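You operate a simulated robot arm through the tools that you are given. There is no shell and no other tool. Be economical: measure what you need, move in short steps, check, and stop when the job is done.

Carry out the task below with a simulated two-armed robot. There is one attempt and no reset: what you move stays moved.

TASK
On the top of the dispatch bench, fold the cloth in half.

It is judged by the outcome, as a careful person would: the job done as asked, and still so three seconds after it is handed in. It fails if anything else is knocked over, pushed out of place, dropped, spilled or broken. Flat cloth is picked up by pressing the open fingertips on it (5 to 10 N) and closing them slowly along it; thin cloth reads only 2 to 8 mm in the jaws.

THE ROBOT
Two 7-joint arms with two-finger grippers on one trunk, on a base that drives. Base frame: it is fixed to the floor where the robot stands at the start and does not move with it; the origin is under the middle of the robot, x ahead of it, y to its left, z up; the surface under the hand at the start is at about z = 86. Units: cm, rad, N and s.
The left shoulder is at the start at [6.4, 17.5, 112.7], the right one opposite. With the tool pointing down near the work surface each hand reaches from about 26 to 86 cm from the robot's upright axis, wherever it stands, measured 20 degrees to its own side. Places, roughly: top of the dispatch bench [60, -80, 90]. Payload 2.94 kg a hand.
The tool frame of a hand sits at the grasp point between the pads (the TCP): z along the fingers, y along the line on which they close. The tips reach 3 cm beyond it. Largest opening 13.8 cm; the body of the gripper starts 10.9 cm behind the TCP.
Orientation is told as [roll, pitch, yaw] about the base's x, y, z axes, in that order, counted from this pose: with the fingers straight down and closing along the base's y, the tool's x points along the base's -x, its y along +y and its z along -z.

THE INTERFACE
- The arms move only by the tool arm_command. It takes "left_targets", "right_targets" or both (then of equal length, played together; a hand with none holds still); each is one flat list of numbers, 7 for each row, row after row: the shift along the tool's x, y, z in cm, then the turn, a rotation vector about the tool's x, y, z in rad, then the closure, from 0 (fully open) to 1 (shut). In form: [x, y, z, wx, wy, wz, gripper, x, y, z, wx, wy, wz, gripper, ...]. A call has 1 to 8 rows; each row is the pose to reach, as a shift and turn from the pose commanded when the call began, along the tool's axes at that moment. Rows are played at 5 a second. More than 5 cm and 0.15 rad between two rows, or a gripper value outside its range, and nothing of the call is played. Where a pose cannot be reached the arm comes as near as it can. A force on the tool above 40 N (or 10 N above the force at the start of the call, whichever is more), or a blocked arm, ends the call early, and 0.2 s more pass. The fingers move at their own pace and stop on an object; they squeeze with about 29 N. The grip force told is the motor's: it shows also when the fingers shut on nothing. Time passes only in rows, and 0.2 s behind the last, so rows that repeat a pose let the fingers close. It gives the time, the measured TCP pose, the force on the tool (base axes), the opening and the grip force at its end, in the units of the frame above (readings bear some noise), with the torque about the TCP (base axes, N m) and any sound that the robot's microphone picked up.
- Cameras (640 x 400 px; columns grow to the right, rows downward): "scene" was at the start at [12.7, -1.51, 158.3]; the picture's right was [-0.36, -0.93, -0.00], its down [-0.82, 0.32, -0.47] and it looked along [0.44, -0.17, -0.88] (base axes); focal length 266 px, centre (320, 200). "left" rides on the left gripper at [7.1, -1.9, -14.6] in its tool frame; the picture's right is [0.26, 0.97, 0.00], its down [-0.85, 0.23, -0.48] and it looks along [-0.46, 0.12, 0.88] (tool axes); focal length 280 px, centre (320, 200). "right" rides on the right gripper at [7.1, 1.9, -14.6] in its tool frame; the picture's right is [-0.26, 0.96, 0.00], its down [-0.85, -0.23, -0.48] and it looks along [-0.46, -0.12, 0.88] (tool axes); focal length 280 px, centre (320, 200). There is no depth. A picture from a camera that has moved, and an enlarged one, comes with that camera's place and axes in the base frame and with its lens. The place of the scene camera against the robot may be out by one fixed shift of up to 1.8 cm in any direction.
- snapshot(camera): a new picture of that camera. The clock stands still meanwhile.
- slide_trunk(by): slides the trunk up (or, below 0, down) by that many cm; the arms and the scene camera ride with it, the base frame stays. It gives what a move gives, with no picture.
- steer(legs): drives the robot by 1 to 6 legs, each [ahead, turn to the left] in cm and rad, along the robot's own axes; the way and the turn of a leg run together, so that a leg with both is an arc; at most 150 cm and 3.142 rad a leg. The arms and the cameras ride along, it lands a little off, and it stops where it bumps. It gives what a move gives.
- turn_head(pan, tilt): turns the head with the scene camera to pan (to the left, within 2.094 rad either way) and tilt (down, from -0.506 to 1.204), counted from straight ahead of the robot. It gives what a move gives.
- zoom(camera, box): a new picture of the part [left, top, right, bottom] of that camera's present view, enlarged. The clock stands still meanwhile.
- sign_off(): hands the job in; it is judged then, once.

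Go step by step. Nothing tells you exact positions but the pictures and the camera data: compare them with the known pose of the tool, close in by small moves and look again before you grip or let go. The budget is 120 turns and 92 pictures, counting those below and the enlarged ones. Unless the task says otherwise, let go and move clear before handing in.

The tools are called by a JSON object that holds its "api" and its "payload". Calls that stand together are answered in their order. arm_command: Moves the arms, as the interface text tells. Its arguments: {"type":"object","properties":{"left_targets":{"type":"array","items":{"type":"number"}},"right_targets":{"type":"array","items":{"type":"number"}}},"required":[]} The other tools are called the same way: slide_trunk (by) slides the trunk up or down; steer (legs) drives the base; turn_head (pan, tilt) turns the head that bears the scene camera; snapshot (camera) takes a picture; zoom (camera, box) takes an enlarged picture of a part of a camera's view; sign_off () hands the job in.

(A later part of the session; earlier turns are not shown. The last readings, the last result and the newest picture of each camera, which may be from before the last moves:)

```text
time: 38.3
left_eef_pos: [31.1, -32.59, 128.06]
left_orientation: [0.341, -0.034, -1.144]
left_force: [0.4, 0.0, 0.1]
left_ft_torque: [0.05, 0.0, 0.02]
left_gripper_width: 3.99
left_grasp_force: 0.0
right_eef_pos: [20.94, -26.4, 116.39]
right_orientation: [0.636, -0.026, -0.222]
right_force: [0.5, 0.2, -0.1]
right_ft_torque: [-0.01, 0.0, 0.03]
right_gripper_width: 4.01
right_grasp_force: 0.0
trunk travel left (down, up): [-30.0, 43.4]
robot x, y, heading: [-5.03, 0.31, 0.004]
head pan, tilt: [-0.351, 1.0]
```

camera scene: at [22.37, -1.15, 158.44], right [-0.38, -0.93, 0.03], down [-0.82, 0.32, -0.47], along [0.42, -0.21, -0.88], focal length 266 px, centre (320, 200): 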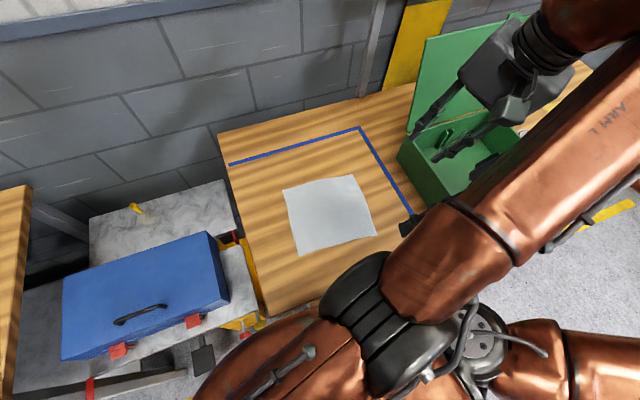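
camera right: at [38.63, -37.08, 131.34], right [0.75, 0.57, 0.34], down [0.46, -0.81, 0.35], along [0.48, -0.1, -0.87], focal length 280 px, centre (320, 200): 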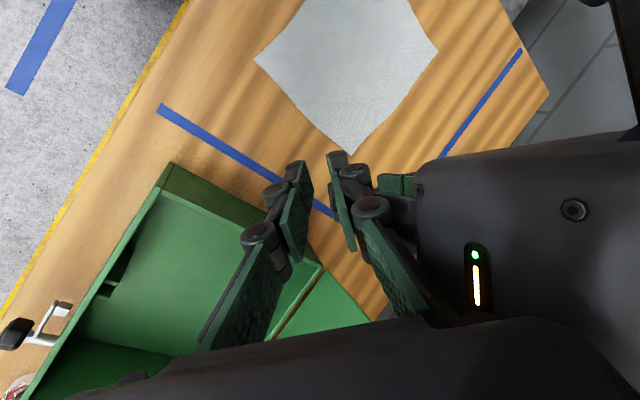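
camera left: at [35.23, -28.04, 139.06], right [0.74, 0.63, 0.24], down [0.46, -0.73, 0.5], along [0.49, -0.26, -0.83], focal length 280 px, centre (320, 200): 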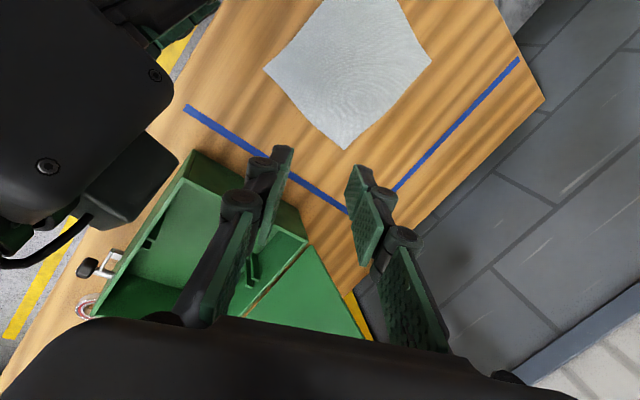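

Everything has settled and is still. Now the left hand goes slowly left, away from the right one.

{"api": "arm_command", "payload": {"left_targets": [0.8, 0.6, 0.2, 0, 0, 0, 0.71, 2.3, 1.9, 0.7, 0, 0, 0, 0.71, 3.9, 3.2, 1.1, 0, 0, 0, 0.71, 5.5, 4.5, 1.6, 0, 0, 0, 0.71, 7.2, 6, 2.1, 0, 0, 0, 0.71, 9, 7.5, 2.6, 0, 0, 0, 0.71, 10.8, 9, 3.2, 0, 0, 0, 0.71, 12.5, 10.4, 3.7, 0, 0, 0, 0.71]}}

{"api": "snapshot", "payload": {"camera": "scene"}}

```text
time: 40.1
left_eef_pos: [36.17, -16.99, 127.61]
left_orientation: [0.334, -0.035, -1.136]
left_force: [-2.3, 0.0, -3.8]
left_ft_torque: [0.15, -0.48, 0.01]
left_gripper_width: 4.0
left_grasp_force: 0.2
left hand out of reach, approached as far as the arm can: row 1, 2, 3, 4, 5, 6
right_eef_pos: [21.07, -26.03, 116.12]
right_orientation: [0.638, -0.022, -0.207]
right_force: [1.6, 0.4, -0.1]
right_ft_torque: [0.02, 0.11, 0.11]
right_gripper_width: 3.98
right_grasp_force: 0.1
trunk travel left (down, up): [-30.0, 43.4]
robot x, y, heading: [-4.59, 0.36, 0.004]
head pan, tilt: [-0.351, 1.0]
```

```text
62 pictures are left
camera scene: at [9.19, -1.04, 158.75], right [-0.33, -0.94, 0.0], down [-0.8, 0.28, -0.54], along [0.51, -0.18, -0.84], focal length 266 px, centre (320, 200)
```

scene: 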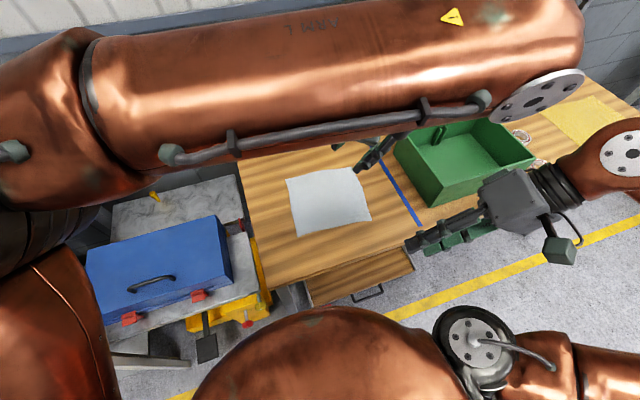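

The left arm obeys now. I'll carry on left while unwinding its yaw.

{"api": "arm_command", "payload": {"left_targets": [2.3, 1.4, 0.8, 0, 0.041, -0.118, 0.71, 4.6, 2.9, 1.5, 0, 0.082, -0.236, 0.71, 6.9, 4.3, 2.3, 0, 0.123, -0.354, 0.71, 9.2, 5.8, 3, 0, 0.164, -0.472, 0.71, 11.4, 7.2, 3.8, 0, 0.205, -0.59, 0.71, 13.7, 8.6, 4.6, 0, 0.246, -0.708, 0.71, 16, 10, 5.3, 0, 0.287, -0.826, 0.71, 18.3, 11.5, 6.1, 0, 0.328, -0.944, 0.71]}}

{"api": "snapshot", "payload": {"camera": "scene"}}

```text
time: 41.9
left_eef_pos: [40.2, 5.58, 125.32]
left_orientation: [0.313, -0.019, -0.141]
left_force: [0.3, 0.7, 0.0]
left_ft_torque: [-0.04, 0.05, 0.0]
left_gripper_width: 4.0
left_grasp_force: 0.1
right_eef_pos: [21.0, -26.23, 116.29]
right_orientation: [0.634, -0.027, -0.221]
right_force: [0.0, 0.2, 0.3]
right_ft_torque: [0.01, 0.02, 0.0]
right_gripper_width: 3.98
right_grasp_force: 0.0
trunk travel left (down, up): [-30.0, 43.4]
robot x, y, heading: [-4.86, 0.46, 0.006]
head pan, tilt: [-0.351, 1.0]
```

```text
61 pictures are left
camera scene: at [8.53, -0.89, 158.84], right [-0.34, -0.94, 0.0], down [-0.79, 0.28, -0.54], along [0.51, -0.18, -0.84], focal length 266 px, centre (320, 200)
```

scene: 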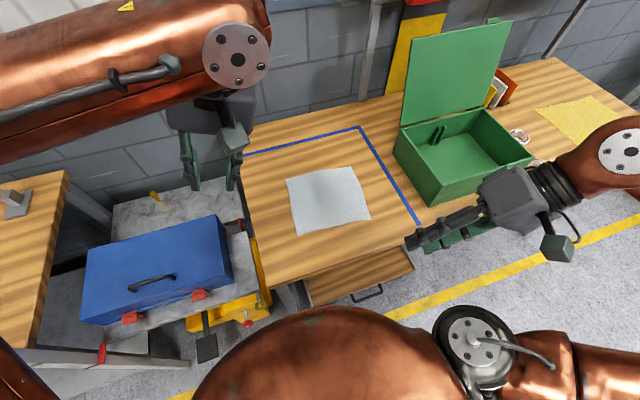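

Both arms are free and nothing on the bench has moved. Before going on I'll compare the white and yellow sheets closely.

{"api": "zoom", "payload": {"camera": "scene", "box": [270, 150, 390, 250]}}

{"api": "turn_head", "payload": {"pan": -1.1, "tilt": 0.7}}

{"api": "snapshot", "payload": {"camera": "scene"}}

```text
4.00 times, centred on (330, 200) of scene
camera zoom: at [8.53, -0.89, 158.84], right [-0.34, -0.94, 0.0], down [-0.79, 0.28, -0.54], along [0.51, -0.18, -0.84], focal length 1064 px, centre (280, 200)
```

zoom: 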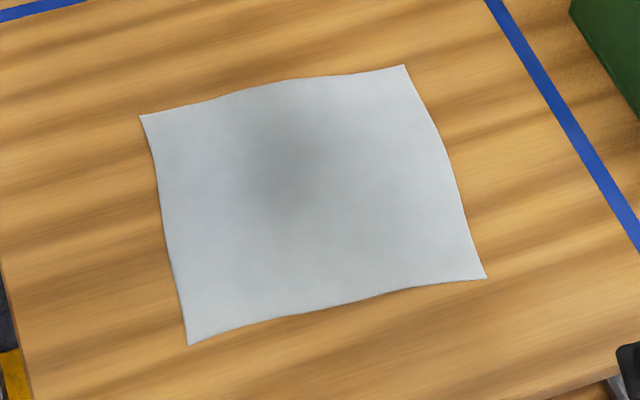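

```text
time: 43.0
left_eef_pos: [40.18, 5.44, 125.36]
left_orientation: [0.312, -0.02, -0.144]
left_force: [0.3, -0.1, 0.9]
left_ft_torque: [-0.03, 0.0, 0.02]
left_gripper_width: 4.02
left_grasp_force: 0.1
right_eef_pos: [20.82, -26.35, 116.21]
right_orientation: [0.634, -0.024, -0.221]
right_force: [0.3, 0.4, -0.4]
right_ft_torque: [0.02, 0.01, 0.0]
right_gripper_width: 4.0
right_grasp_force: 0.1
trunk travel left (down, up): [-30.0, 43.4]
robot x, y, heading: [-5.05, 0.36, 0.01]
head pan, tilt: [-1.1, 0.7]
```

```text
59 pictures are left
camera scene: at [5.83, -6.21, 161.19], right [-0.89, -0.46, 0.0], down [-0.3, 0.57, -0.76], along [0.35, -0.68, -0.64], focal length 266 px, centre (320, 200)
```

scene: 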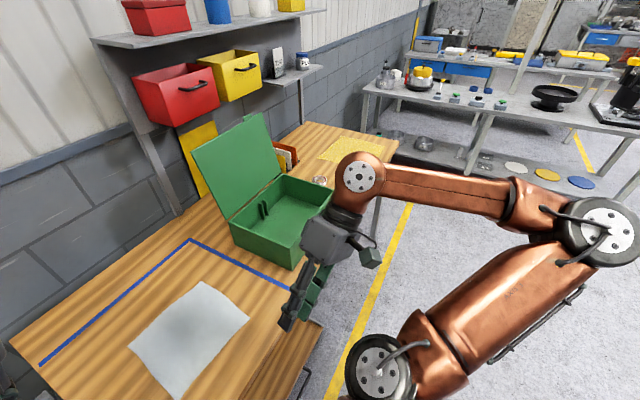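

{"api": "zoom", "payload": {"camera": "scene", "box": [300, 120, 400, 180]}}

{"api": "turn_head", "payload": {"pan": -1.35, "tilt": 0.6}}

{"api": "snapshot", "payload": {"camera": "scene"}}

```text
6.40 times, centred on (350, 150) of scene
camera zoom: at [5.83, -6.21, 161.19], right [-0.89, -0.46, 0.0], down [-0.3, 0.57, -0.76], along [0.35, -0.68, -0.64], focal length 1702 px, centre (128, 520)
```

zoom: 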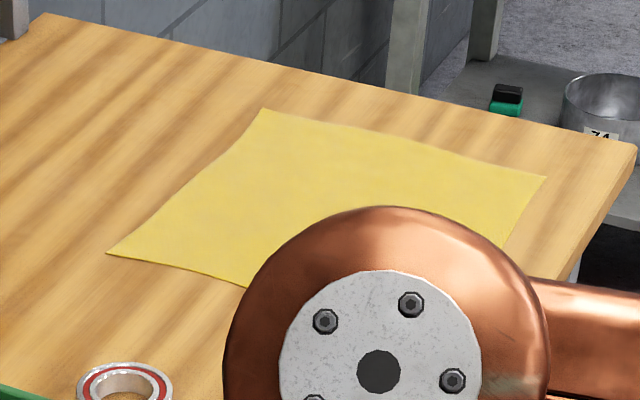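

```text
time: 43.8
left_eef_pos: [40.15, 5.4, 125.33]
left_orientation: [0.311, -0.021, -0.144]
left_force: [-0.5, 0.2, -0.6]
left_ft_torque: [0.0, 0.0, 0.02]
left_gripper_width: 4.02
left_grasp_force: 0.0
right_eef_pos: [20.96, -26.31, 116.29]
right_orientation: [0.636, -0.025, -0.221]
right_force: [0.8, -0.1, -0.2]
right_ft_torque: [-0.01, 0.03, -0.03]
right_gripper_width: 4.03
right_grasp_force: 0.1
trunk travel left (down, up): [-30.0, 43.4]
robot x, y, heading: [-4.75, 0.72, 0.012]
head pan, tilt: [-1.349, 0.6]
```

```text
57 pictures are left
camera scene: at [3.93, -7.27, 162.05], right [-0.97, -0.23, 0.0], down [-0.13, 0.55, -0.82], along [0.19, -0.8, -0.57], focal length 266 px, centre (320, 200)
```

scene: 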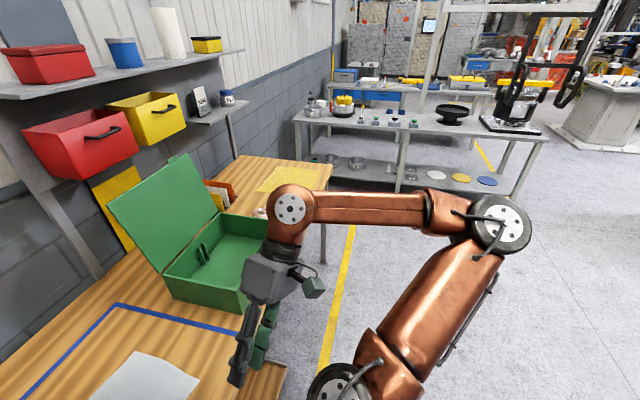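

Both sheets are thin, but the white one lies right in the robot's work area, inside the taped zone it faces, so I take it as the cloth. Both hands now go slowly to upright poses above its middle, keeping clear of each other.

{"api": "arm_command", "payload": {"left_targets": [-0.8, -0.7, 0.7, 0.02, 0, 0, 0.71, -2.5, -2, 2, 0.06, 0, 0, 0.71, -4.6, -3.6, 3.6, 0.11, 0, 0, 0.71, -6.7, -5.3, 5.3, 0.16, 0, 0, 0.74, -8.8, -7, 7, 0.21, 0, 0, 0.74, -10.8, -8.6, 8.6, 0.26, 0, 0, 0.755, -12.4, -9.9, 9.8, 0.3, 0, 0, 0.755, -13.1, -10.4, 10.3, 0.312, 0, 0, 0.755], "right_targets": [-1.2, -0.2, 0.1, 0.04, 0, 0, 0.71, -3.8, -0.8, 0.4, 0.12, 0, 0, 0.71, -7, -1.4, 0.7, 0.22, 0, 0, 0.71, -10.2, -2.1, 1, 0.33, 0, 0, 0.74, -13.4, -2.7, 1.3, 0.43, 0, 0, 0.74, -16.4, -3.4, 1.6, 0.53, 0, 0, 0.755, -18.8, -3.9, 1.8, 0.6, 0, 0, 0.755, -20, -4.1, 1.9, 0.635, 0, 0, 0.755]}}

{"api": "turn_head", "payload": {"pan": -0.35, "tilt": 0.95}}

{"api": "snapshot", "payload": {"camera": "scene"}}

```text
time: 45.6
left_eef_pos: [52.41, -3.07, 112.5]
left_orientation: [-0.001, -0.02, -0.144]
left_force: [-0.1, 0.1, 0.5]
left_ft_torque: [-0.02, -0.02, -0.01]
left_gripper_width: 3.4
left_grasp_force: 0.1
right_eef_pos: [39.99, -32.92, 112.75]
right_orientation: [0.0, -0.026, -0.22]
right_force: [0.9, -0.2, 0.0]
right_ft_torque: [-0.04, 0.0, 0.02]
right_gripper_width: 3.39
right_grasp_force: 0.1
trunk travel left (down, up): [-30.0, 43.4]
robot x, y, heading: [-4.73, 0.62, 0.009]
head pan, tilt: [-1.349, 0.6]
```

```text
time: 46.8
left_eef_pos: [52.28, -3.19, 112.47]
left_orientation: [0.002, -0.021, -0.144]
left_force: [-0.4, 0.0, -0.3]
left_ft_torque: [0.0, 0.03, 0.01]
left_gripper_width: 3.4
left_grasp_force: 0.1
right_eef_pos: [40.07, -32.97, 112.77]
right_orientation: [0.0, -0.027, -0.221]
right_force: [0.3, 0.4, -0.1]
right_ft_torque: [-0.01, -0.02, 0.0]
right_gripper_width: 3.4
right_grasp_force: 0.1
trunk travel left (down, up): [-30.0, 43.4]
robot x, y, heading: [-4.89, 0.58, 0.008]
head pan, tilt: [-0.351, 0.949]
```

```text
56 pictures are left
camera scene: at [8.79, -1.14, 159.21], right [-0.34, -0.94, 0.0], down [-0.77, 0.27, -0.58], along [0.55, -0.2, -0.81], focal length 266 px, centre (320, 200)
```

scene: 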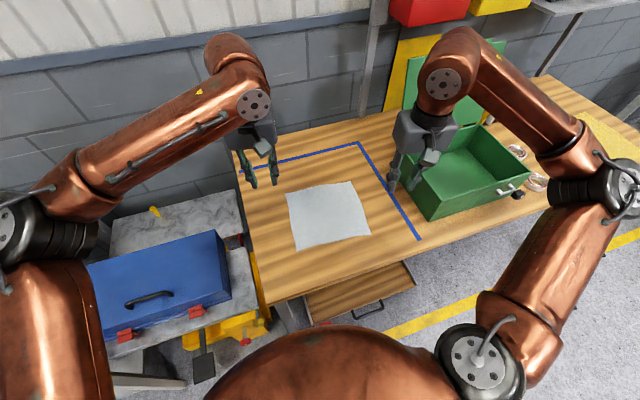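

Clear and upright. Both hands go down to about 7 cm above the far corners' pinch points.

{"api": "arm_command", "payload": {"left_targets": [-0.8, -0.4, 1, 0, 0, 0, 0.755, -2.5, -1.2, 3.2, 0, 0.005, -0.01, 0.755, -4.6, -2.3, 6, 0, 0.01, -0.02, 0.755, -6.7, -3.4, 8.8, 0, 0.01, -0.03, 0.755, -8.8, -4.4, 11.5, 0, 0.015, -0.04, 0.755, -10.8, -5.4, 14, 0, 0.02, -0.05, 0.755, -12.2, -6.1, 15.9, 0, 0.02, -0.05, 0.755, -12.7, -6.35, 16.5, 0, 0.02, -0.05, 0.755], "right_targets": [-1.3, 0.5, 1, 0, 0, -0.01, 0.755, -4.2, 1.5, 3.2, 0, 0.005, -0.03, 0.755, -7.7, 2.8, 6, 0, 0.01, -0.05, 0.755, -11.2, 4.1, 8.8, 0, 0.015, -0.07, 0.755, -14.7, 5.4, 11.6, 0, 0.02, -0.09, 0.755, -17.9, 6.6, 14.2, 0, 0.026, -0.11, 0.755, -20.2, 7.4, 16.1, 0, 0.026, -0.125, 0.755, -21, 7.7, 16.7, 0, 0.026, -0.125, 0.755]}}

{"api": "snapshot", "payload": {"camera": "left"}}

{"api": "snapshot", "payload": {"camera": "right"}}

```text
time: 48.6
left_eef_pos: [64.41, -11.38, 96.31]
left_orientation: [0.0, -0.001, -0.095]
left_force: [0.3, 0.8, 0.3]
left_ft_torque: [-0.01, -0.01, -0.04]
left_gripper_width: 3.38
left_grasp_force: 0.0
right_eef_pos: [62.84, -30.04, 96.46]
right_orientation: [-0.003, 0.0, -0.098]
right_force: [-0.2, -0.1, 0.4]
right_ft_torque: [0.01, -0.01, 0.01]
right_gripper_width: 3.37
right_grasp_force: 0.1
trunk travel left (down, up): [-30.0, 43.4]
robot x, y, heading: [-5.28, 0.36, 0.012]
head pan, tilt: [-0.351, 0.949]
```

```text
55 pictures are left
camera left: at [57.1, -12.57, 110.86], right [-0.17, 0.99, 0.0], down [0.87, 0.15, 0.48], along [0.47, 0.08, -0.88], focal length 280 px, centre (320, 200)
```

left: 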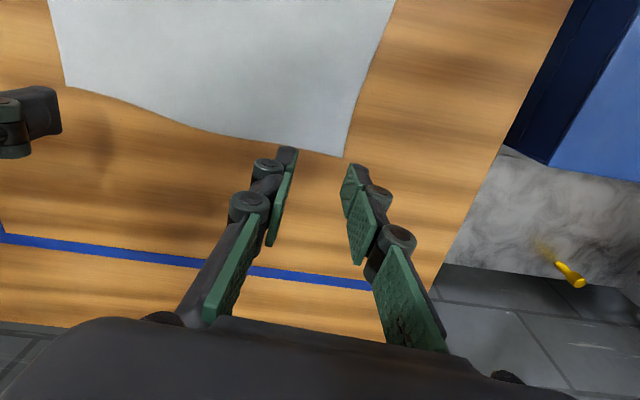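

```text
54 pictures are left
camera right: at [55.86, -27.38, 111.24], right [0.35, 0.94, 0.0], down [0.82, -0.31, 0.48], along [0.44, -0.17, -0.88], focal length 280 px, centre (320, 200)
```

right: 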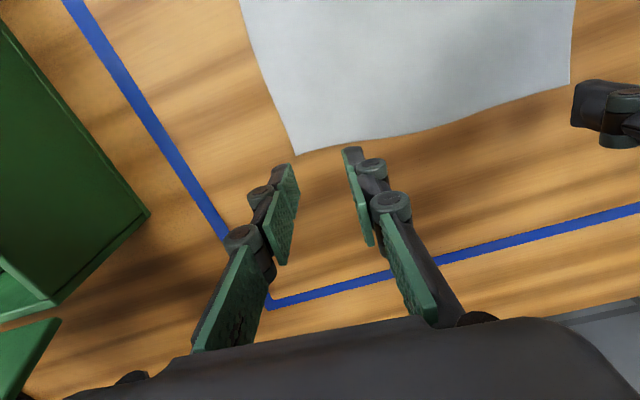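

Corners confirmed at D(65.5,-9.0) and C(63.2,-32.6). I'll nudge both hands back slightly and go down until the tips are 1 cm above the cloth.

{"api": "arm_command", "payload": {"left_targets": [0.1, 0, 1, 0, 0, 0, 0.755, 0.3, 0, 2.6, 0, 0, 0, 0.755, 0.5, 0, 4.2, 0, 0, 0, 0.755, 0.5, 0, 5.6, 0, 0, 0, 0.755, 0.5, 0, 6.2, 0, 0, 0, 0.755, 0.5, 0, 6.2, 0, 0, 0, 0.755], "right_targets": [0.2, 0, 1, 0, 0, 0, 0.755, 0.4, 0, 2.6, 0, 0, 0, 0.755, 0.6, 0, 4.2, 0, 0, 0, 0.755, 0.7, 0, 5.7, 0, 0, 0, 0.755, 0.7, 0, 6.3, 0, 0, 0, 0.755, 0.7, 0, 6.3, 0, 0, 0, 0.755]}}

{"api": "snapshot", "payload": {"camera": "left"}}

{"api": "snapshot", "payload": {"camera": "right"}}

```text
time: 50.0
left_eef_pos: [63.96, -11.31, 90.07]
left_orientation: [-0.001, 0.001, -0.096]
left_force: [-0.4, 0.3, -0.3]
left_ft_torque: [-0.03, 0.0, -0.01]
left_gripper_width: 3.39
left_grasp_force: 0.1
right_eef_pos: [61.92, -30.04, 90.39]
right_orientation: [-0.003, -0.001, -0.098]
right_force: [-0.7, 0.0, 0.2]
right_ft_torque: [0.02, 0.02, 0.01]
right_gripper_width: 3.38
right_grasp_force: 0.1
trunk travel left (down, up): [-30.0, 43.4]
robot x, y, heading: [-4.88, 0.47, 0.006]
head pan, tilt: [-0.351, 0.949]
```

```text
53 pictures are left
camera left: at [56.64, -12.49, 104.71], right [-0.17, 0.99, 0.0], down [0.87, 0.15, 0.48], along [0.47, 0.08, -0.88], focal length 280 px, centre (320, 200)
```

left: 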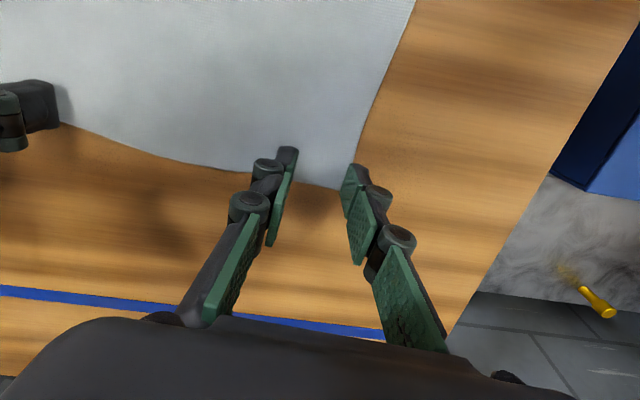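

```text
52 pictures are left
camera right: at [55.08, -27.42, 105.02], right [0.35, 0.94, 0.0], down [0.82, -0.31, 0.48], along [0.44, -0.17, -0.88], focal length 280 px, centre (320, 200)
```

right: 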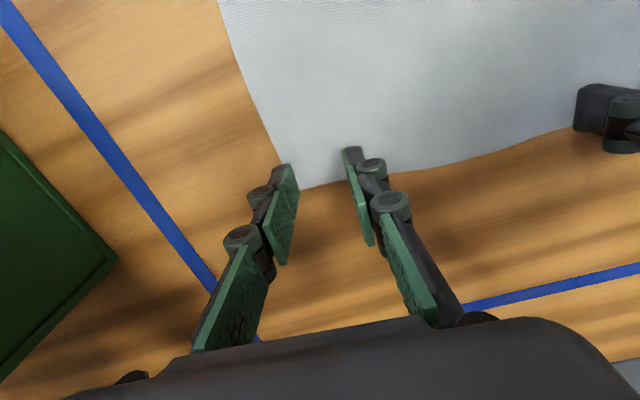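

The tips straddle both corners well. I'll narrow the jaws to 3 cm, shift each slightly inward and lower to just touching.

{"api": "arm_command", "payload": {"left_targets": [0, -0.3, 0.2, 0, 0, 0, 0.783, 0, -0.3, 0.5, 0, 0, 0, 0.783, 0, -0.3, 0.7, 0, 0, 0, 0.783, 0, -0.3, 0.85, 0, 0, 0, 0.783, 0, -0.3, 0.85, 0, 0, 0, 0.783], "right_targets": [0, 0.3, 0.3, 0, 0, 0, 0.783, 0, 0.3, 0.7, 0, 0, 0, 0.783, 0, 0.3, 1.0, 0, 0, 0, 0.783, 0, 0.3, 1.15, 0, 0, 0, 0.783, 0, 0.3, 1.15, 0, 0, 0, 0.783]}}

```text
time: 51.2
left_eef_pos: [63.83, -11.54, 89.25]
left_orientation: [0.001, 0.0, -0.092]
left_force: [0.7, 0.3, -0.5]
left_ft_torque: [-0.02, 0.01, 0.03]
left_gripper_width: 2.99
left_grasp_force: 0.0
right_eef_pos: [62.01, -29.65, 89.24]
right_orientation: [-0.003, 0.003, -0.098]
right_force: [0.2, 0.1, -0.3]
right_ft_torque: [0.02, 0.03, -0.02]
right_gripper_width: 3.02
right_grasp_force: 0.0
trunk travel left (down, up): [-30.0, 43.4]
robot x, y, heading: [-4.63, 0.5, 0.007]
head pan, tilt: [-0.351, 0.949]
```

{"api": "arm_command", "payload": {"left_targets": [0, 0, 0.1, 0, 0, 0, 0.783, 0, 0, 0.2, 0, 0, 0, 0.783, 0, 0, 0.3, 0, 0, 0, 0.783, 0, 0, 0.3, 0, 0, 0, 0.783], "right_targets": [0, 0, 0.1, 0, 0, 0, 0.783, 0, 0, 0.2, 0, 0, 0, 0.783, 0, 0, 0.3, 0, 0, 0, 0.783, 0, 0, 0.3, 0, 0, 0, 0.783]}}

```text
time: 52.2
left_eef_pos: [63.86, -11.36, 89.09]
left_orientation: [0.001, -0.004, -0.094]
left_force: [1.2, -0.7, 4.8]
left_ft_torque: [0.05, -0.05, -0.02]
left_gripper_width: 2.98
left_grasp_force: 0.1
right_eef_pos: [61.91, -29.75, 89.09]
right_orientation: [-0.001, -0.002, -0.099]
right_force: [2.6, -1.0, 9.0]
right_ft_torque: [-0.03, -0.01, 0.02]
right_gripper_width: 2.96
right_grasp_force: 0.1
trunk travel left (down, up): [-30.0, 43.4]
robot x, y, heading: [-4.77, 0.44, 0.006]
head pan, tilt: [-0.351, 0.949]
```

Contact: left 5 N, right 9 N. Now I close both slowly along the cloth.

{"api": "arm_command", "payload": {"left_targets": [0, 0, 0.1, 0, 0, 0, 0.8, 0, 0, 0.1, 0, 0, 0, 0.83, 0, 0, 0.1, 0, 0, 0, 0.86, 0, 0, 0.1, 0, 0, 0, 0.89, 0, 0, 0.1, 0, 0, 0, 0.92, 0, 0, 0.1, 0, 0, 0, 0.95, 0, 0, 0.1, 0, 0, 0, 0.98, 0, 0, 0.1, 0, 0, 0, 1.0], "right_targets": [0, 0, 0, 0, 0, 0, 0.8, 0, 0, 0, 0, 0, 0, 0.83, 0, 0, 0, 0, 0, 0, 0.86, 0, 0, 0, 0, 0, 0, 0.89, 0, 0, 0, 0, 0, 0, 0.92, 0, 0, 0, 0, 0, 0, 0.95, 0, 0, 0, 0, 0, 0, 0.98, 0, 0, 0, 0, 0, 0, 1.0]}}

{"api": "snapshot", "payload": {"camera": "left"}}

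{"api": "snapshot", "payload": {"camera": "right"}}

```text
time: 54.0
left_eef_pos: [63.88, -11.6, 88.99]
left_orientation: [0.001, -0.001, -0.096]
left_force: [-0.1, -6.0, 5.5]
left_ft_torque: [-0.2, 0.04, 0.0]
left_gripper_width: 0.21
left_grasp_force: 26.2
right_eef_pos: [61.93, -29.6, 88.95]
right_orientation: [-0.002, 0.001, -0.097]
right_force: [1.0, 6.1, 3.3]
right_ft_torque: [0.15, -0.04, -0.03]
right_gripper_width: 0.19
right_grasp_force: 25.0
trunk travel left (down, up): [-30.0, 43.4]
robot x, y, heading: [-4.56, 0.17, 0.008]
head pan, tilt: [-0.351, 0.949]
```

```text
51 pictures are left
camera left: at [56.53, -12.8, 103.49], right [-0.17, 0.99, 0.0], down [0.87, 0.15, 0.48], along [0.47, 0.08, -0.88], focal length 280 px, centre (320, 200)
```

left: 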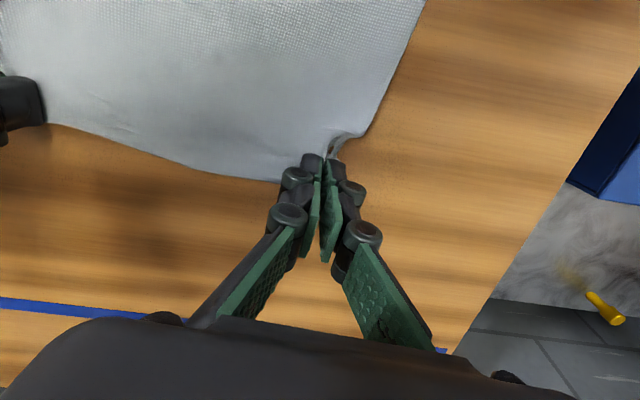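

```text
50 pictures are left
camera right: at [55.07, -27.04, 103.61], right [0.35, 0.94, 0.0], down [0.82, -0.31, 0.48], along [0.45, -0.17, -0.88], focal length 280 px, centre (320, 200)
```

right: 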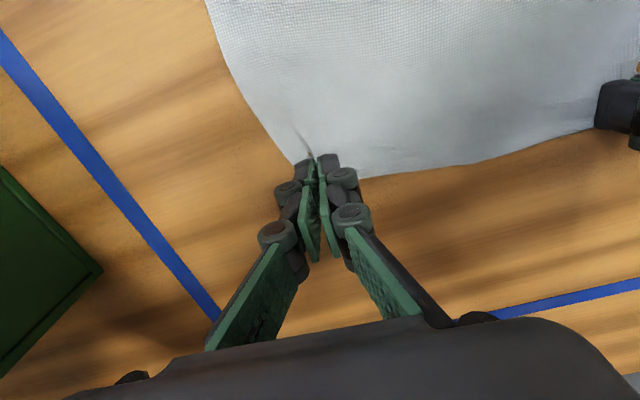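

Both hands hold the cloth (2 mm, 25 N). I'll lift 3 cm while easing the tension between the hands, and check the hold.

{"api": "arm_command", "payload": {"left_targets": [0.1, -0.2, -0.7, 0, 0, 0, 1, 0.3, -0.3, -1.5, 0, 0, 0, 1, 0.5, -0.3, -2.3, 0, 0, 0, 1, 0.8, -0.3, -3, 0, 0, 0, 1], "right_targets": [0.1, 0.2, -0.7, 0, 0, 0, 1, 0.3, 0.3, -1.5, 0, 0, 0, 1, 0.5, 0.3, -2.3, 0, 0, 0, 1, 0.8, 0.3, -3, 0, 0, 0, 1]}}

{"api": "snapshot", "payload": {"camera": "left"}}

{"api": "snapshot", "payload": {"camera": "right"}}

```text
time: 55.0
left_eef_pos: [62.97, -11.71, 91.77]
left_orientation: [0.001, -0.001, -0.093]
left_force: [0.3, 0.1, -0.6]
left_ft_torque: [-0.04, -0.02, -0.01]
left_gripper_width: 0.01
left_grasp_force: 29.1
right_eef_pos: [61.21, -29.35, 91.99]
right_orientation: [-0.003, 0.001, -0.097]
right_force: [-0.8, 0.2, 0.6]
right_ft_torque: [-0.04, -0.02, 0.04]
right_gripper_width: 0.42
right_grasp_force: 25.2
trunk travel left (down, up): [-30.0, 43.4]
robot x, y, heading: [-4.71, 0.28, 0.005]
head pan, tilt: [-0.351, 0.949]
```

```text
49 pictures are left
camera left: at [55.77, -12.91, 106.47], right [-0.17, 0.99, 0.0], down [0.87, 0.15, 0.48], along [0.47, 0.08, -0.88], focal length 280 px, centre (320, 200)
```

left: 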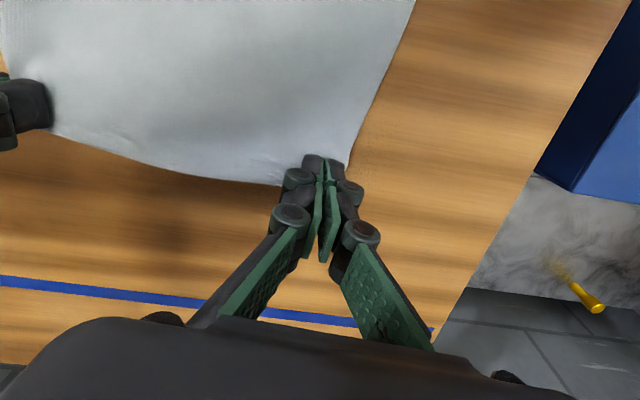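

```text
48 pictures are left
camera right: at [54.4, -26.75, 106.58], right [0.35, 0.94, 0.0], down [0.82, -0.31, 0.48], along [0.45, -0.17, -0.88], focal length 280 px, centre (320, 200)
```

right: 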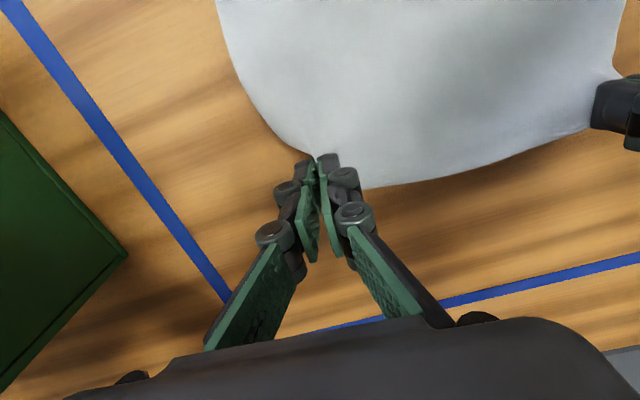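

The right hand holds, but the left slipped off. I'll lower the right hand back while keeping its grip, open the left and look at its corner again.

{"api": "arm_command", "payload": {"left_targets": [0, 0, -0.8, 0, 0, 0, 0.95, 0, 0, -1.6, 0, 0, 0, 0.85, 0, 0, -2, 0, 0, 0, 0.755, 0, 0, -2, 0, 0, 0, 0.755], "right_targets": [-0.2, -0.1, 0.8, 0, 0, 0, 1, -0.5, -0.2, 1.7, 0, 0, 0, 1, -0.8, -0.3, 2.6, 0, 0, 0, 1, -0.8, -0.3, 2.8, 0, 0, 0, 1]}}

{"api": "snapshot", "payload": {"camera": "left"}}

```text
time: 56.0
left_eef_pos: [63.07, -11.73, 93.87]
left_orientation: [0.0, -0.002, -0.091]
left_force: [-0.6, 0.6, 0.3]
left_ft_torque: [0.0, 0.01, 0.0]
left_gripper_width: 3.37
left_grasp_force: 0.1
right_eef_pos: [62.05, -29.77, 89.0]
right_orientation: [-0.003, 0.0, -0.099]
right_force: [0.5, -0.5, -1.1]
right_ft_torque: [0.0, 0.02, 0.0]
right_gripper_width: 0.3
right_grasp_force: 24.7
trunk travel left (down, up): [-30.0, 43.4]
robot x, y, heading: [-4.85, 0.42, 0.012]
head pan, tilt: [-0.351, 0.949]
```

```text
47 pictures are left
camera left: at [55.79, -12.98, 108.47], right [-0.17, 0.99, 0.0], down [0.87, 0.15, 0.48], along [0.47, 0.08, -0.88], focal length 280 px, centre (320, 200)
```

left: 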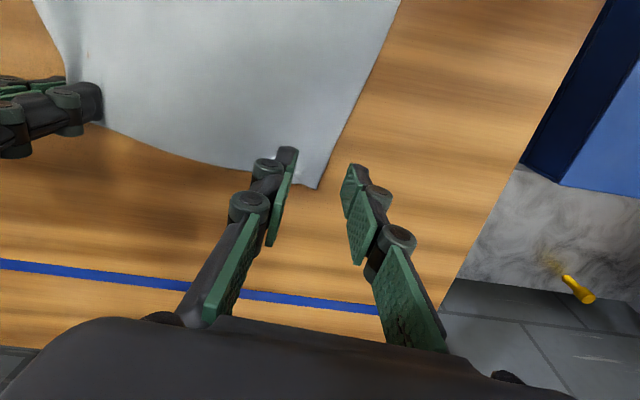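

Corner D now lies at about [66.5, -11.3]. I'll turn the left gripper 45° for a diagonal pinch, which also keeps the gripper bodies apart, and give the cloth some slack with the right hand.

{"api": "arm_command", "payload": {"left_targets": [-0.3, -0.3, 0.2, 0, 0, -0.12, 0.783, -0.6, -0.6, 0.5, 0, 0, -0.25, 0.783, -0.9, -0.9, 0.9, 0, 0, -0.38, 0.783, -1.2, -1.2, 1.5, 0, 0, -0.52, 0.783, -1.44, -1.47, 2.2, 0, 0, -0.65, 0.783, -1.44, -1.47, 2.9, 0, 0, -0.78, 0.783, -1.44, -1.47, 3.4, 0, 0, -0.78, 0.783], "right_targets": [0, 0, 0, 0, 0, 0, 1, 0, 0.2, 0, 0, 0, 0, 1, 0, 0.4, 0, 0, 0, 0, 1, 0, 0.6, 0, 0, 0, 0, 1, 0, 0.8, 0, 0, 0, 0, 1, 0, 0.8, 0, 0, 0, 0, 1, 0, 0.8, 0, 0, 0, 0, 1]}}

{"api": "snapshot", "payload": {"camera": "left"}}

```text
time: 57.6
left_eef_pos: [64.41, -13.36, 90.41]
left_orientation: [0.0, 0.0, 0.687]
left_force: [0.1, -0.3, 1.0]
left_ft_torque: [-0.01, -0.05, 0.01]
left_gripper_width: 2.98
left_grasp_force: 0.1
right_eef_pos: [61.96, -29.02, 89.11]
right_orientation: [-0.001, 0.001, -0.098]
right_force: [1.1, -3.5, 6.0]
right_ft_torque: [-1.17, -0.03, 0.0]
right_gripper_width: 0.0
right_grasp_force: 22.7
trunk travel left (down, up): [-30.0, 43.4]
robot x, y, heading: [-5.05, 0.55, 0.011]
head pan, tilt: [-0.351, 0.949]
```

```text
46 pictures are left
camera left: at [60.07, -19.34, 105.05], right [-0.82, 0.58, 0.0], down [0.51, 0.72, 0.48], along [0.28, 0.39, -0.88], focal length 280 px, centre (320, 200)
```

left: 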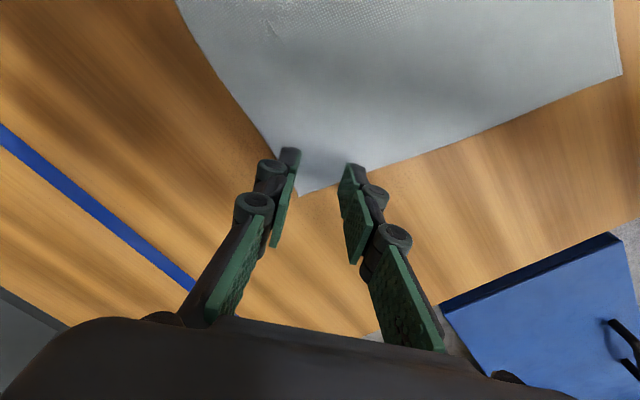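

The right gripper now reads 0.0, so it may have lost the cloth. I'll check it.

{"api": "snapshot", "payload": {"camera": "right"}}

{"api": "snapshot", "payload": {"camera": "scene"}}

```text
45 pictures are left
camera right: at [55.16, -26.37, 103.74], right [0.35, 0.94, 0.0], down [0.82, -0.31, 0.48], along [0.44, -0.17, -0.88], focal length 280 px, centre (320, 200)
```

right: 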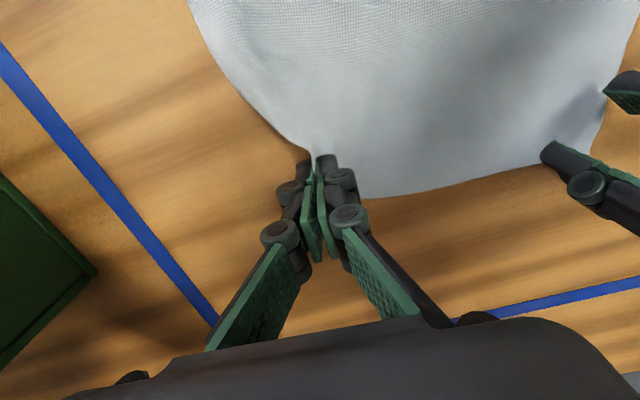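

```text
44 pictures are left
camera scene: at [8.79, -1.18, 159.21], right [-0.34, -0.94, 0.0], down [-0.77, 0.27, -0.58], along [0.55, -0.19, -0.81], focal length 266 px, centre (320, 200)
```

scene: 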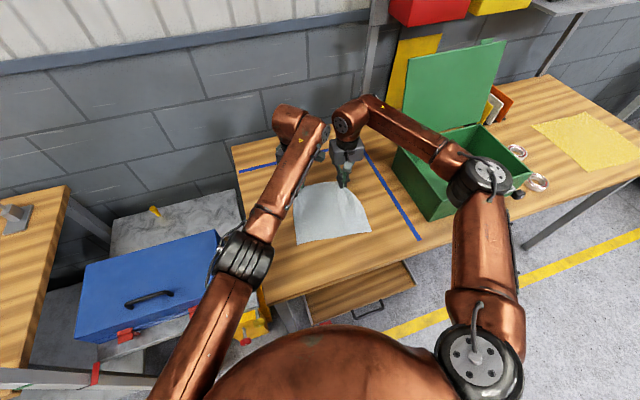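

The right fingers still appear to hold a bunch of cloth. Now the left presses down at its corner.

{"api": "arm_command", "payload": {"left_targets": [0, 0, 0.8, 0, 0, 0, 0.783, 0, 0, 1.3, 0, 0, 0, 0.783, 0, 0, 1.5, 0, 0, 0, 0.783, 0, 0, 1.6, 0, 0, 0, 0.783, 0, 0, 1.6, 0, 0, 0, 0.783]}}

```text
time: 58.8
left_eef_pos: [64.35, -13.38, 89.05]
left_orientation: [-0.004, -0.004, 0.686]
left_force: [1.1, -0.3, 14.9]
left_ft_torque: [0.03, -0.04, 0.04]
left_gripper_width: 3.0
left_grasp_force: 0.0
right_eef_pos: [61.98, -28.92, 89.18]
right_orientation: [-0.003, -0.001, -0.098]
right_force: [0.6, 0.9, -0.9]
right_ft_torque: [-0.05, 0.03, -0.02]
right_gripper_width: 0.69
right_grasp_force: 29.6
trunk travel left (down, up): [-30.0, 43.4]
robot x, y, heading: [-4.53, 0.26, 0.012]
head pan, tilt: [-0.351, 0.949]
```

The right grip is solid (6.9 mm). The left presses with 15 N, so I'll ease slightly and close slowly.

{"api": "arm_command", "payload": {"left_targets": [0, 0, -0.07, 0, 0, 0, 0.8, 0, 0, -0.07, 0, 0, 0, 0.83, 0, 0, -0.07, 0, 0, 0, 0.86, 0, 0, -0.07, 0, 0, 0, 0.89, 0, 0, -0.07, 0, 0, 0, 0.92, 0, 0, -0.07, 0, 0, 0, 0.95, 0, 0, -0.07, 0, 0, 0, 0.98, 0, 0, -0.07, 0, 0, 0, 1.0]}}

{"api": "arm_command", "payload": {"left_targets": [0, 0, 0, 0, 0, 0, 1, 0, 0, -0.2, 0, 0, 0, 1]}}

{"api": "snapshot", "payload": {"camera": "left"}}

```text
time: 60.6
left_eef_pos: [64.29, -13.37, 88.95]
left_orientation: [0.0, 0.0, 0.687]
left_force: [-2.7, 1.0, 1.7]
left_ft_torque: [-0.35, -0.04, -0.06]
left_gripper_width: 0.1
left_grasp_force: 22.9
right_eef_pos: [62.01, -28.97, 89.09]
right_orientation: [0.0, 0.0, -0.096]
right_force: [-0.5, 2.4, 4.2]
right_ft_torque: [0.17, -0.08, 0.03]
right_gripper_width: 0.0
right_grasp_force: 23.4
trunk travel left (down, up): [-30.0, 43.4]
robot x, y, heading: [-4.94, 0.41, 0.007]
head pan, tilt: [-0.351, 0.949]
```

```text
time: 61.2
left_eef_pos: [64.25, -13.36, 89.09]
left_orientation: [0.001, -0.001, 0.687]
left_force: [-0.2, -0.5, 2.0]
left_ft_torque: [-0.03, -0.01, 0.0]
left_gripper_width: 0.52
left_grasp_force: 24.3
right_eef_pos: [62.03, -28.86, 89.18]
right_orientation: [-0.001, 0.0, -0.098]
right_force: [-0.2, 0.4, 3.5]
right_ft_torque: [0.07, -0.07, 0.0]
right_gripper_width: 0.17
right_grasp_force: 33.9
trunk travel left (down, up): [-30.0, 43.4]
robot x, y, heading: [-4.58, 0.47, 0.007]
head pan, tilt: [-0.351, 0.949]
```

```text
43 pictures are left
camera left: at [60.02, -19.34, 103.73], right [-0.81, 0.58, 0.0], down [0.51, 0.72, 0.48], along [0.28, 0.39, -0.88], focal length 280 px, centre (320, 200)
```

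left: 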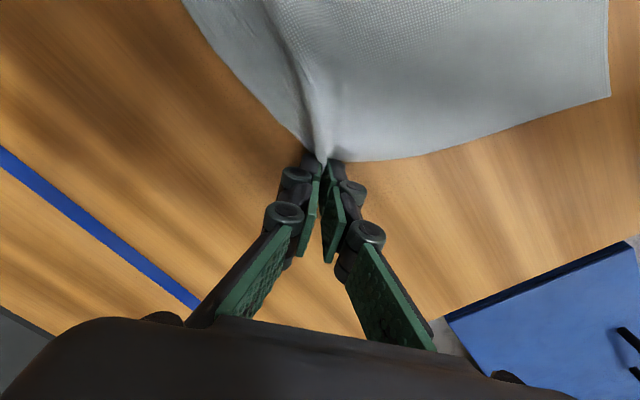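

The left has a clear pinch of the corner. I'll lift both 2 cm and verify.

{"api": "arm_command", "payload": {"left_targets": [0, 0, -0.4, 0, 0, 0, 1, 0.1, 0.1, -0.9, 0, 0, 0, 1, 0.2, 0.2, -1.5, 0, 0, 0, 1, 0.3, 0.3, -2, 0, 0, 0, 1, 0.3, 0.3, -2, 0, 0, 0, 1], "right_targets": [0, 0, -0.4, 0, 0, 0, 1, 0.15, 0, -0.9, 0, 0, 0, 1, 0.3, 0, -1.5, 0, 0, 0, 1, 0.4, 0, -2, 0, 0, 0, 1, 0.4, 0, -2, 0, 0, 0, 1]}}

{"api": "snapshot", "payload": {"camera": "left"}}

{"api": "snapshot", "payload": {"camera": "right"}}

```text
time: 62.4
left_eef_pos: [63.93, -13.38, 91.13]
left_orientation: [0.001, 0.0, 0.685]
left_force: [-3.6, 3.6, -2.4]
left_ft_torque: [0.07, 0.1, -0.03]
left_gripper_width: 0.03
left_grasp_force: 21.1
right_eef_pos: [61.66, -28.89, 91.13]
right_orientation: [-0.003, 0.002, -0.095]
right_force: [0.9, 2.7, -1.5]
right_ft_torque: [0.14, 0.01, 0.01]
right_gripper_width: 0.58
right_grasp_force: 26.6
trunk travel left (down, up): [-30.0, 43.4]
robot x, y, heading: [-4.58, 0.52, 0.01]
head pan, tilt: [-0.351, 0.949]
```

```text
42 pictures are left
camera left: at [59.63, -19.29, 105.69], right [-0.81, 0.58, 0.0], down [0.51, 0.72, 0.48], along [0.28, 0.39, -0.88], focal length 280 px, centre (320, 200)
```

left: 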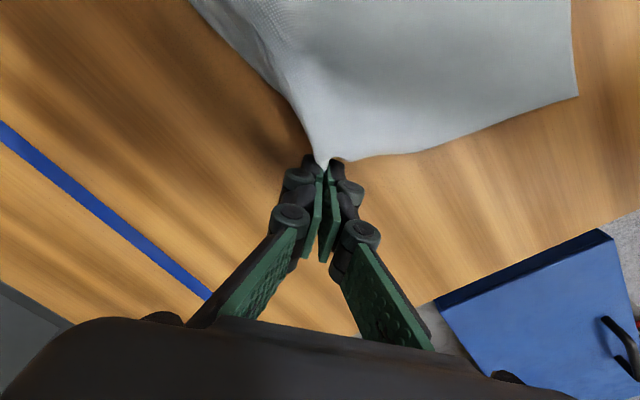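

```text
41 pictures are left
camera right: at [54.79, -26.31, 105.77], right [0.35, 0.94, 0.0], down [0.82, -0.31, 0.48], along [0.44, -0.17, -0.88], focal length 280 px, centre (320, 200)
```

right: 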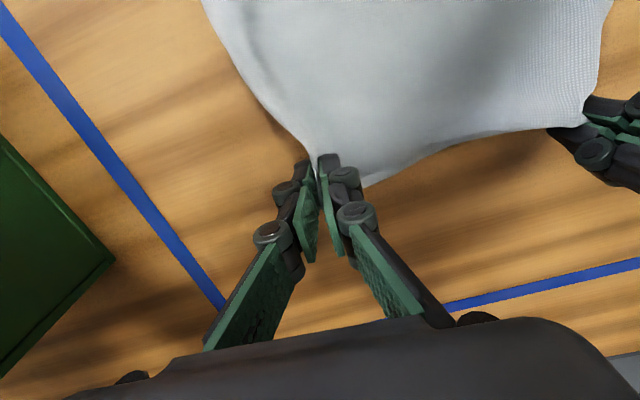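

Both corners are held and lifted. I'll check the near edge's present position before making the fold arc.

{"api": "zoom", "payload": {"camera": "scene", "box": [260, 150, 420, 250]}}

```text
4.00 times, centred on (340, 200) of scene
camera zoom: at [8.82, -1.18, 159.21], right [-0.34, -0.94, 0.0], down [-0.77, 0.27, -0.58], along [0.55, -0.19, -0.81], focal length 1064 px, centre (240, 200)
```

zoom: 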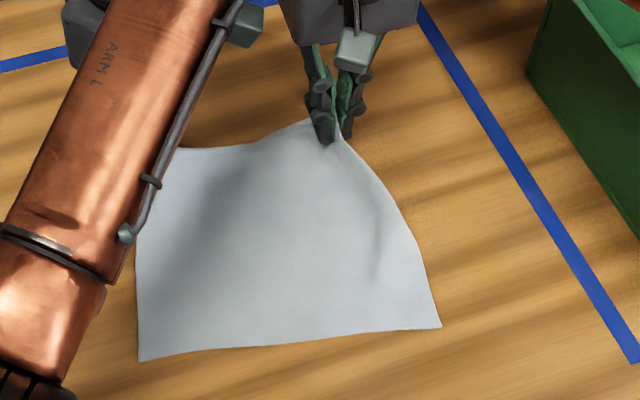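

The left side of the near edge has shifted forward: B is now about [47.4, -7.3] and A about [42.2, -30.3]. I'll carry both corners up and back along the first half of the fold arc, tilting the fingers forward as they go.

{"api": "arm_command", "payload": {"left_targets": [0.33, 0.33, -1.5, 0.042, -0.043, 0, 1, 0.96, 0.95, -2.86, 0.085, -0.085, 0, 1, 1.74, 1.74, -4.02, 0.127, -0.128, 0, 1, 2.65, 2.64, -4.95, 0.169, -0.17, 0, 1, 3.67, 3.65, -5.62, 0.212, -0.213, 0, 1, 4.74, 4.72, -5.99, 0.254, -0.255, 0, 1, 5.76, 5.73, -6.04, 0.297, -0.298, 0, 1], "right_targets": [0.63, 0, -1.5, 0, -0.06, 0, 1, 1.68, 0, -2.86, 0, -0.12, 0, 1, 3.0, 0, -4.02, 0, -0.18, 0, 1, 4.54, 0, -4.95, 0, -0.24, 0, 1, 6.27, 0, -5.62, 0, -0.3, 0, 1, 8.09, 0, -5.99, 0, -0.36, 0, 1, 9.82, 0, -6.04, 0, -0.42, 0, 1]}}

{"api": "snapshot", "payload": {"camera": "scene"}}

{"api": "snapshot", "payload": {"camera": "left"}}

{"api": "snapshot", "payload": {"camera": "right"}}

```text
time: 64.0
left_eef_pos: [59.32, -13.94, 94.71]
left_orientation: [-0.312, -0.298, 0.733]
left_force: [0.6, 0.5, -0.7]
left_ft_torque: [0.0, 0.0, -0.05]
left_gripper_width: 0.65
left_grasp_force: 29.5
left hand out of reach, approached as far as the arm can: row 3, 4, 5, 6, 7
right_eef_pos: [51.84, -27.98, 97.44]
right_orientation: [-0.003, -0.422, -0.097]
right_force: [0.1, 0.2, -1.6]
right_ft_torque: [-0.07, 0.01, -0.03]
right_gripper_width: 0.56
right_grasp_force: 42.4
trunk travel left (down, up): [-30.0, 43.4]
robot x, y, heading: [-4.97, 0.47, 0.009]
head pan, tilt: [-0.351, 0.949]
```

```text
39 pictures are left
camera scene: at [8.67, -1.1, 159.23], right [-0.34, -0.94, 0.0], down [-0.77, 0.27, -0.58], along [0.55, -0.2, -0.81], focal length 266 px, centre (320, 200)
```

scene: 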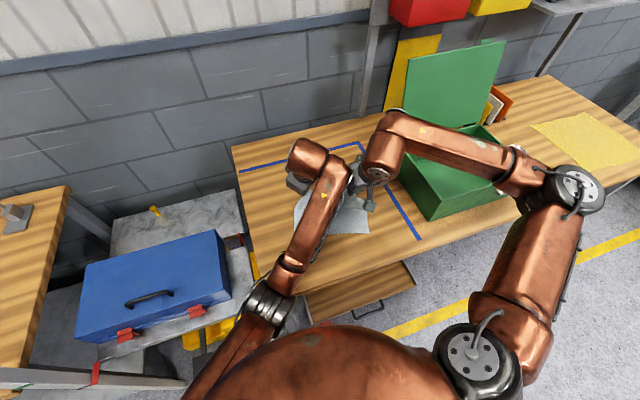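

```text
38 pictures are left
camera left: at [49.44, -19.39, 106.44], right [-0.74, 0.57, -0.36], down [0.28, 0.74, 0.61], along [0.62, 0.35, -0.7], focal length 280 px, centre (320, 200)
```

left: 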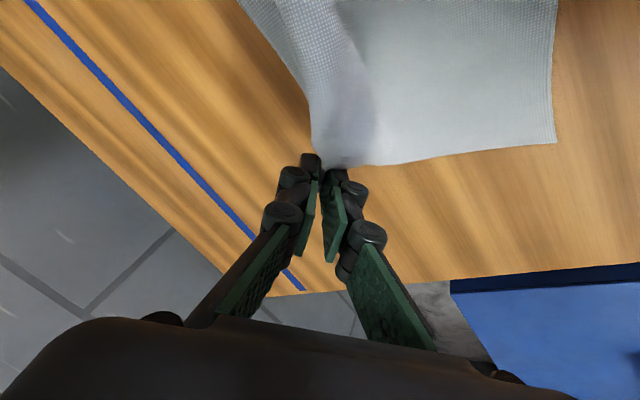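

```text
37 pictures are left
camera right: at [39.62, -24.77, 107.74], right [0.33, 0.94, 0.11], down [0.55, -0.28, 0.78], along [0.76, -0.2, -0.61], focal length 280 px, centre (320, 200)
```

right: 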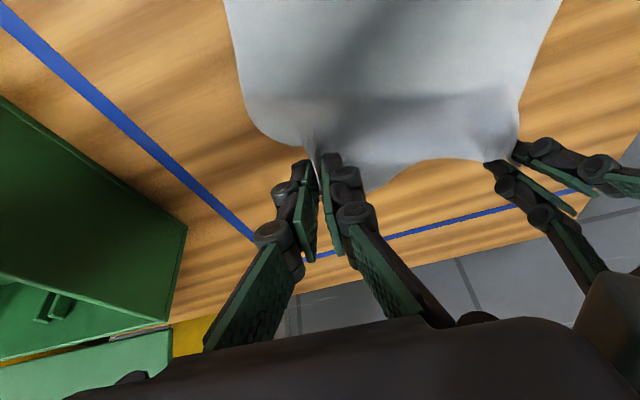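

The right hand followed the arc, but the left wrist cannot tilt that way in its diagonal pose, though it still holds the corner. I'll bring the left back to vertical over its mid-arc point.

{"api": "arm_command", "payload": {"left_targets": [-0.22, -0.22, 0.07, -0.074, 0.075, 0, 1, -0.43, -0.43, 0.13, -0.148, 0.149, 0, 1, -0.65, -0.65, 0.2, -0.223, 0.224, 0, 1, -0.87, -0.86, 0.26, -0.297, 0.298, 0, 1, -0.87, -0.86, 0.26, -0.297, 0.298, 0, 1]}}

{"api": "snapshot", "payload": {"camera": "right"}}

```text
time: 65.2
left_eef_pos: [61.46, -14.72, 94.61]
left_orientation: [0.001, -0.001, 0.687]
left_force: [0.4, -0.6, -0.4]
left_ft_torque: [0.01, -0.02, 0.0]
left_gripper_width: 0.19
left_grasp_force: 25.7
left hand out of reach, approached as far as the arm can: row 1, 2, 3, 4, 5
right_eef_pos: [51.84, -27.85, 97.13]
right_orientation: [-0.002, -0.42, -0.096]
right_force: [0.7, 0.3, -0.9]
right_ft_torque: [0.05, 0.03, -0.01]
right_gripper_width: 0.34
right_grasp_force: 25.8
trunk travel left (down, up): [-30.0, 43.4]
robot x, y, heading: [-4.71, 0.76, 0.007]
head pan, tilt: [-0.351, 0.949]
```

```text
36 pictures are left
camera right: at [39.73, -24.84, 107.66], right [0.33, 0.94, 0.11], down [0.56, -0.28, 0.78], along [0.76, -0.2, -0.62], focal length 280 px, centre (320, 200)
```

right: 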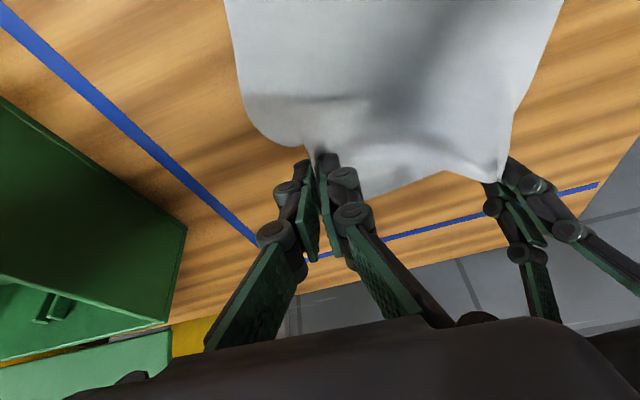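

The left wrist is at a yaw limit there. I'll turn the left gripper back to straight yaw, which only twists the held corner slightly, then continue.

{"api": "arm_command", "payload": {"left_targets": [0, 0, -0.2, 0, 0, 0.13, 1, 0, 0, -0.4, 0, 0, 0.26, 1, 0, 0, -0.6, 0, 0, 0.39, 1, 0, 0, -0.8, 0, 0, 0.52, 1, 0, 0, -1, 0, 0, 0.65, 1, 0, 0, -1, 0, 0, 0.78, 1, 0, 0, -1, 0, 0, 0.78, 1]}}

{"api": "snapshot", "payload": {"camera": "right"}}

```text
time: 66.8
left_eef_pos: [61.63, -14.6, 95.56]
left_orientation: [0.002, 0.001, -0.095]
left_force: [0.0, -2.7, 1.6]
left_ft_torque: [0.01, 0.03, 0.02]
left_gripper_width: 0.36
left_grasp_force: 25.1
right_eef_pos: [51.92, -27.93, 97.22]
right_orientation: [0.001, -0.42, -0.095]
right_force: [-1.0, -0.1, 0.6]
right_ft_torque: [0.07, -0.01, 0.05]
right_gripper_width: 0.27
right_grasp_force: 37.6
trunk travel left (down, up): [-30.0, 43.4]
robot x, y, heading: [-4.69, 0.16, 0.009]
head pan, tilt: [-0.351, 0.949]
```

```text
35 pictures are left
camera right: at [39.72, -24.83, 107.67], right [0.33, 0.94, 0.11], down [0.56, -0.28, 0.78], along [0.76, -0.2, -0.62], focal length 280 px, centre (320, 200)
```

right: 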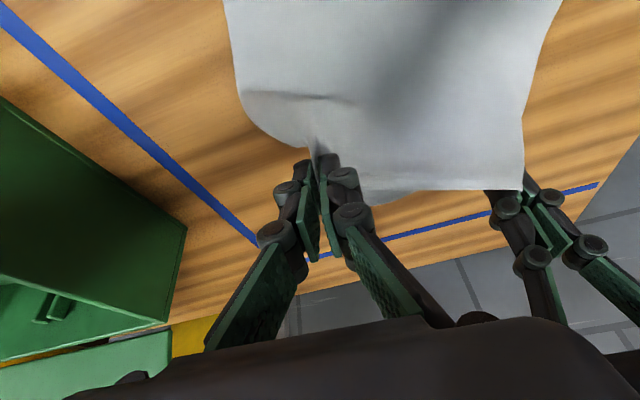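

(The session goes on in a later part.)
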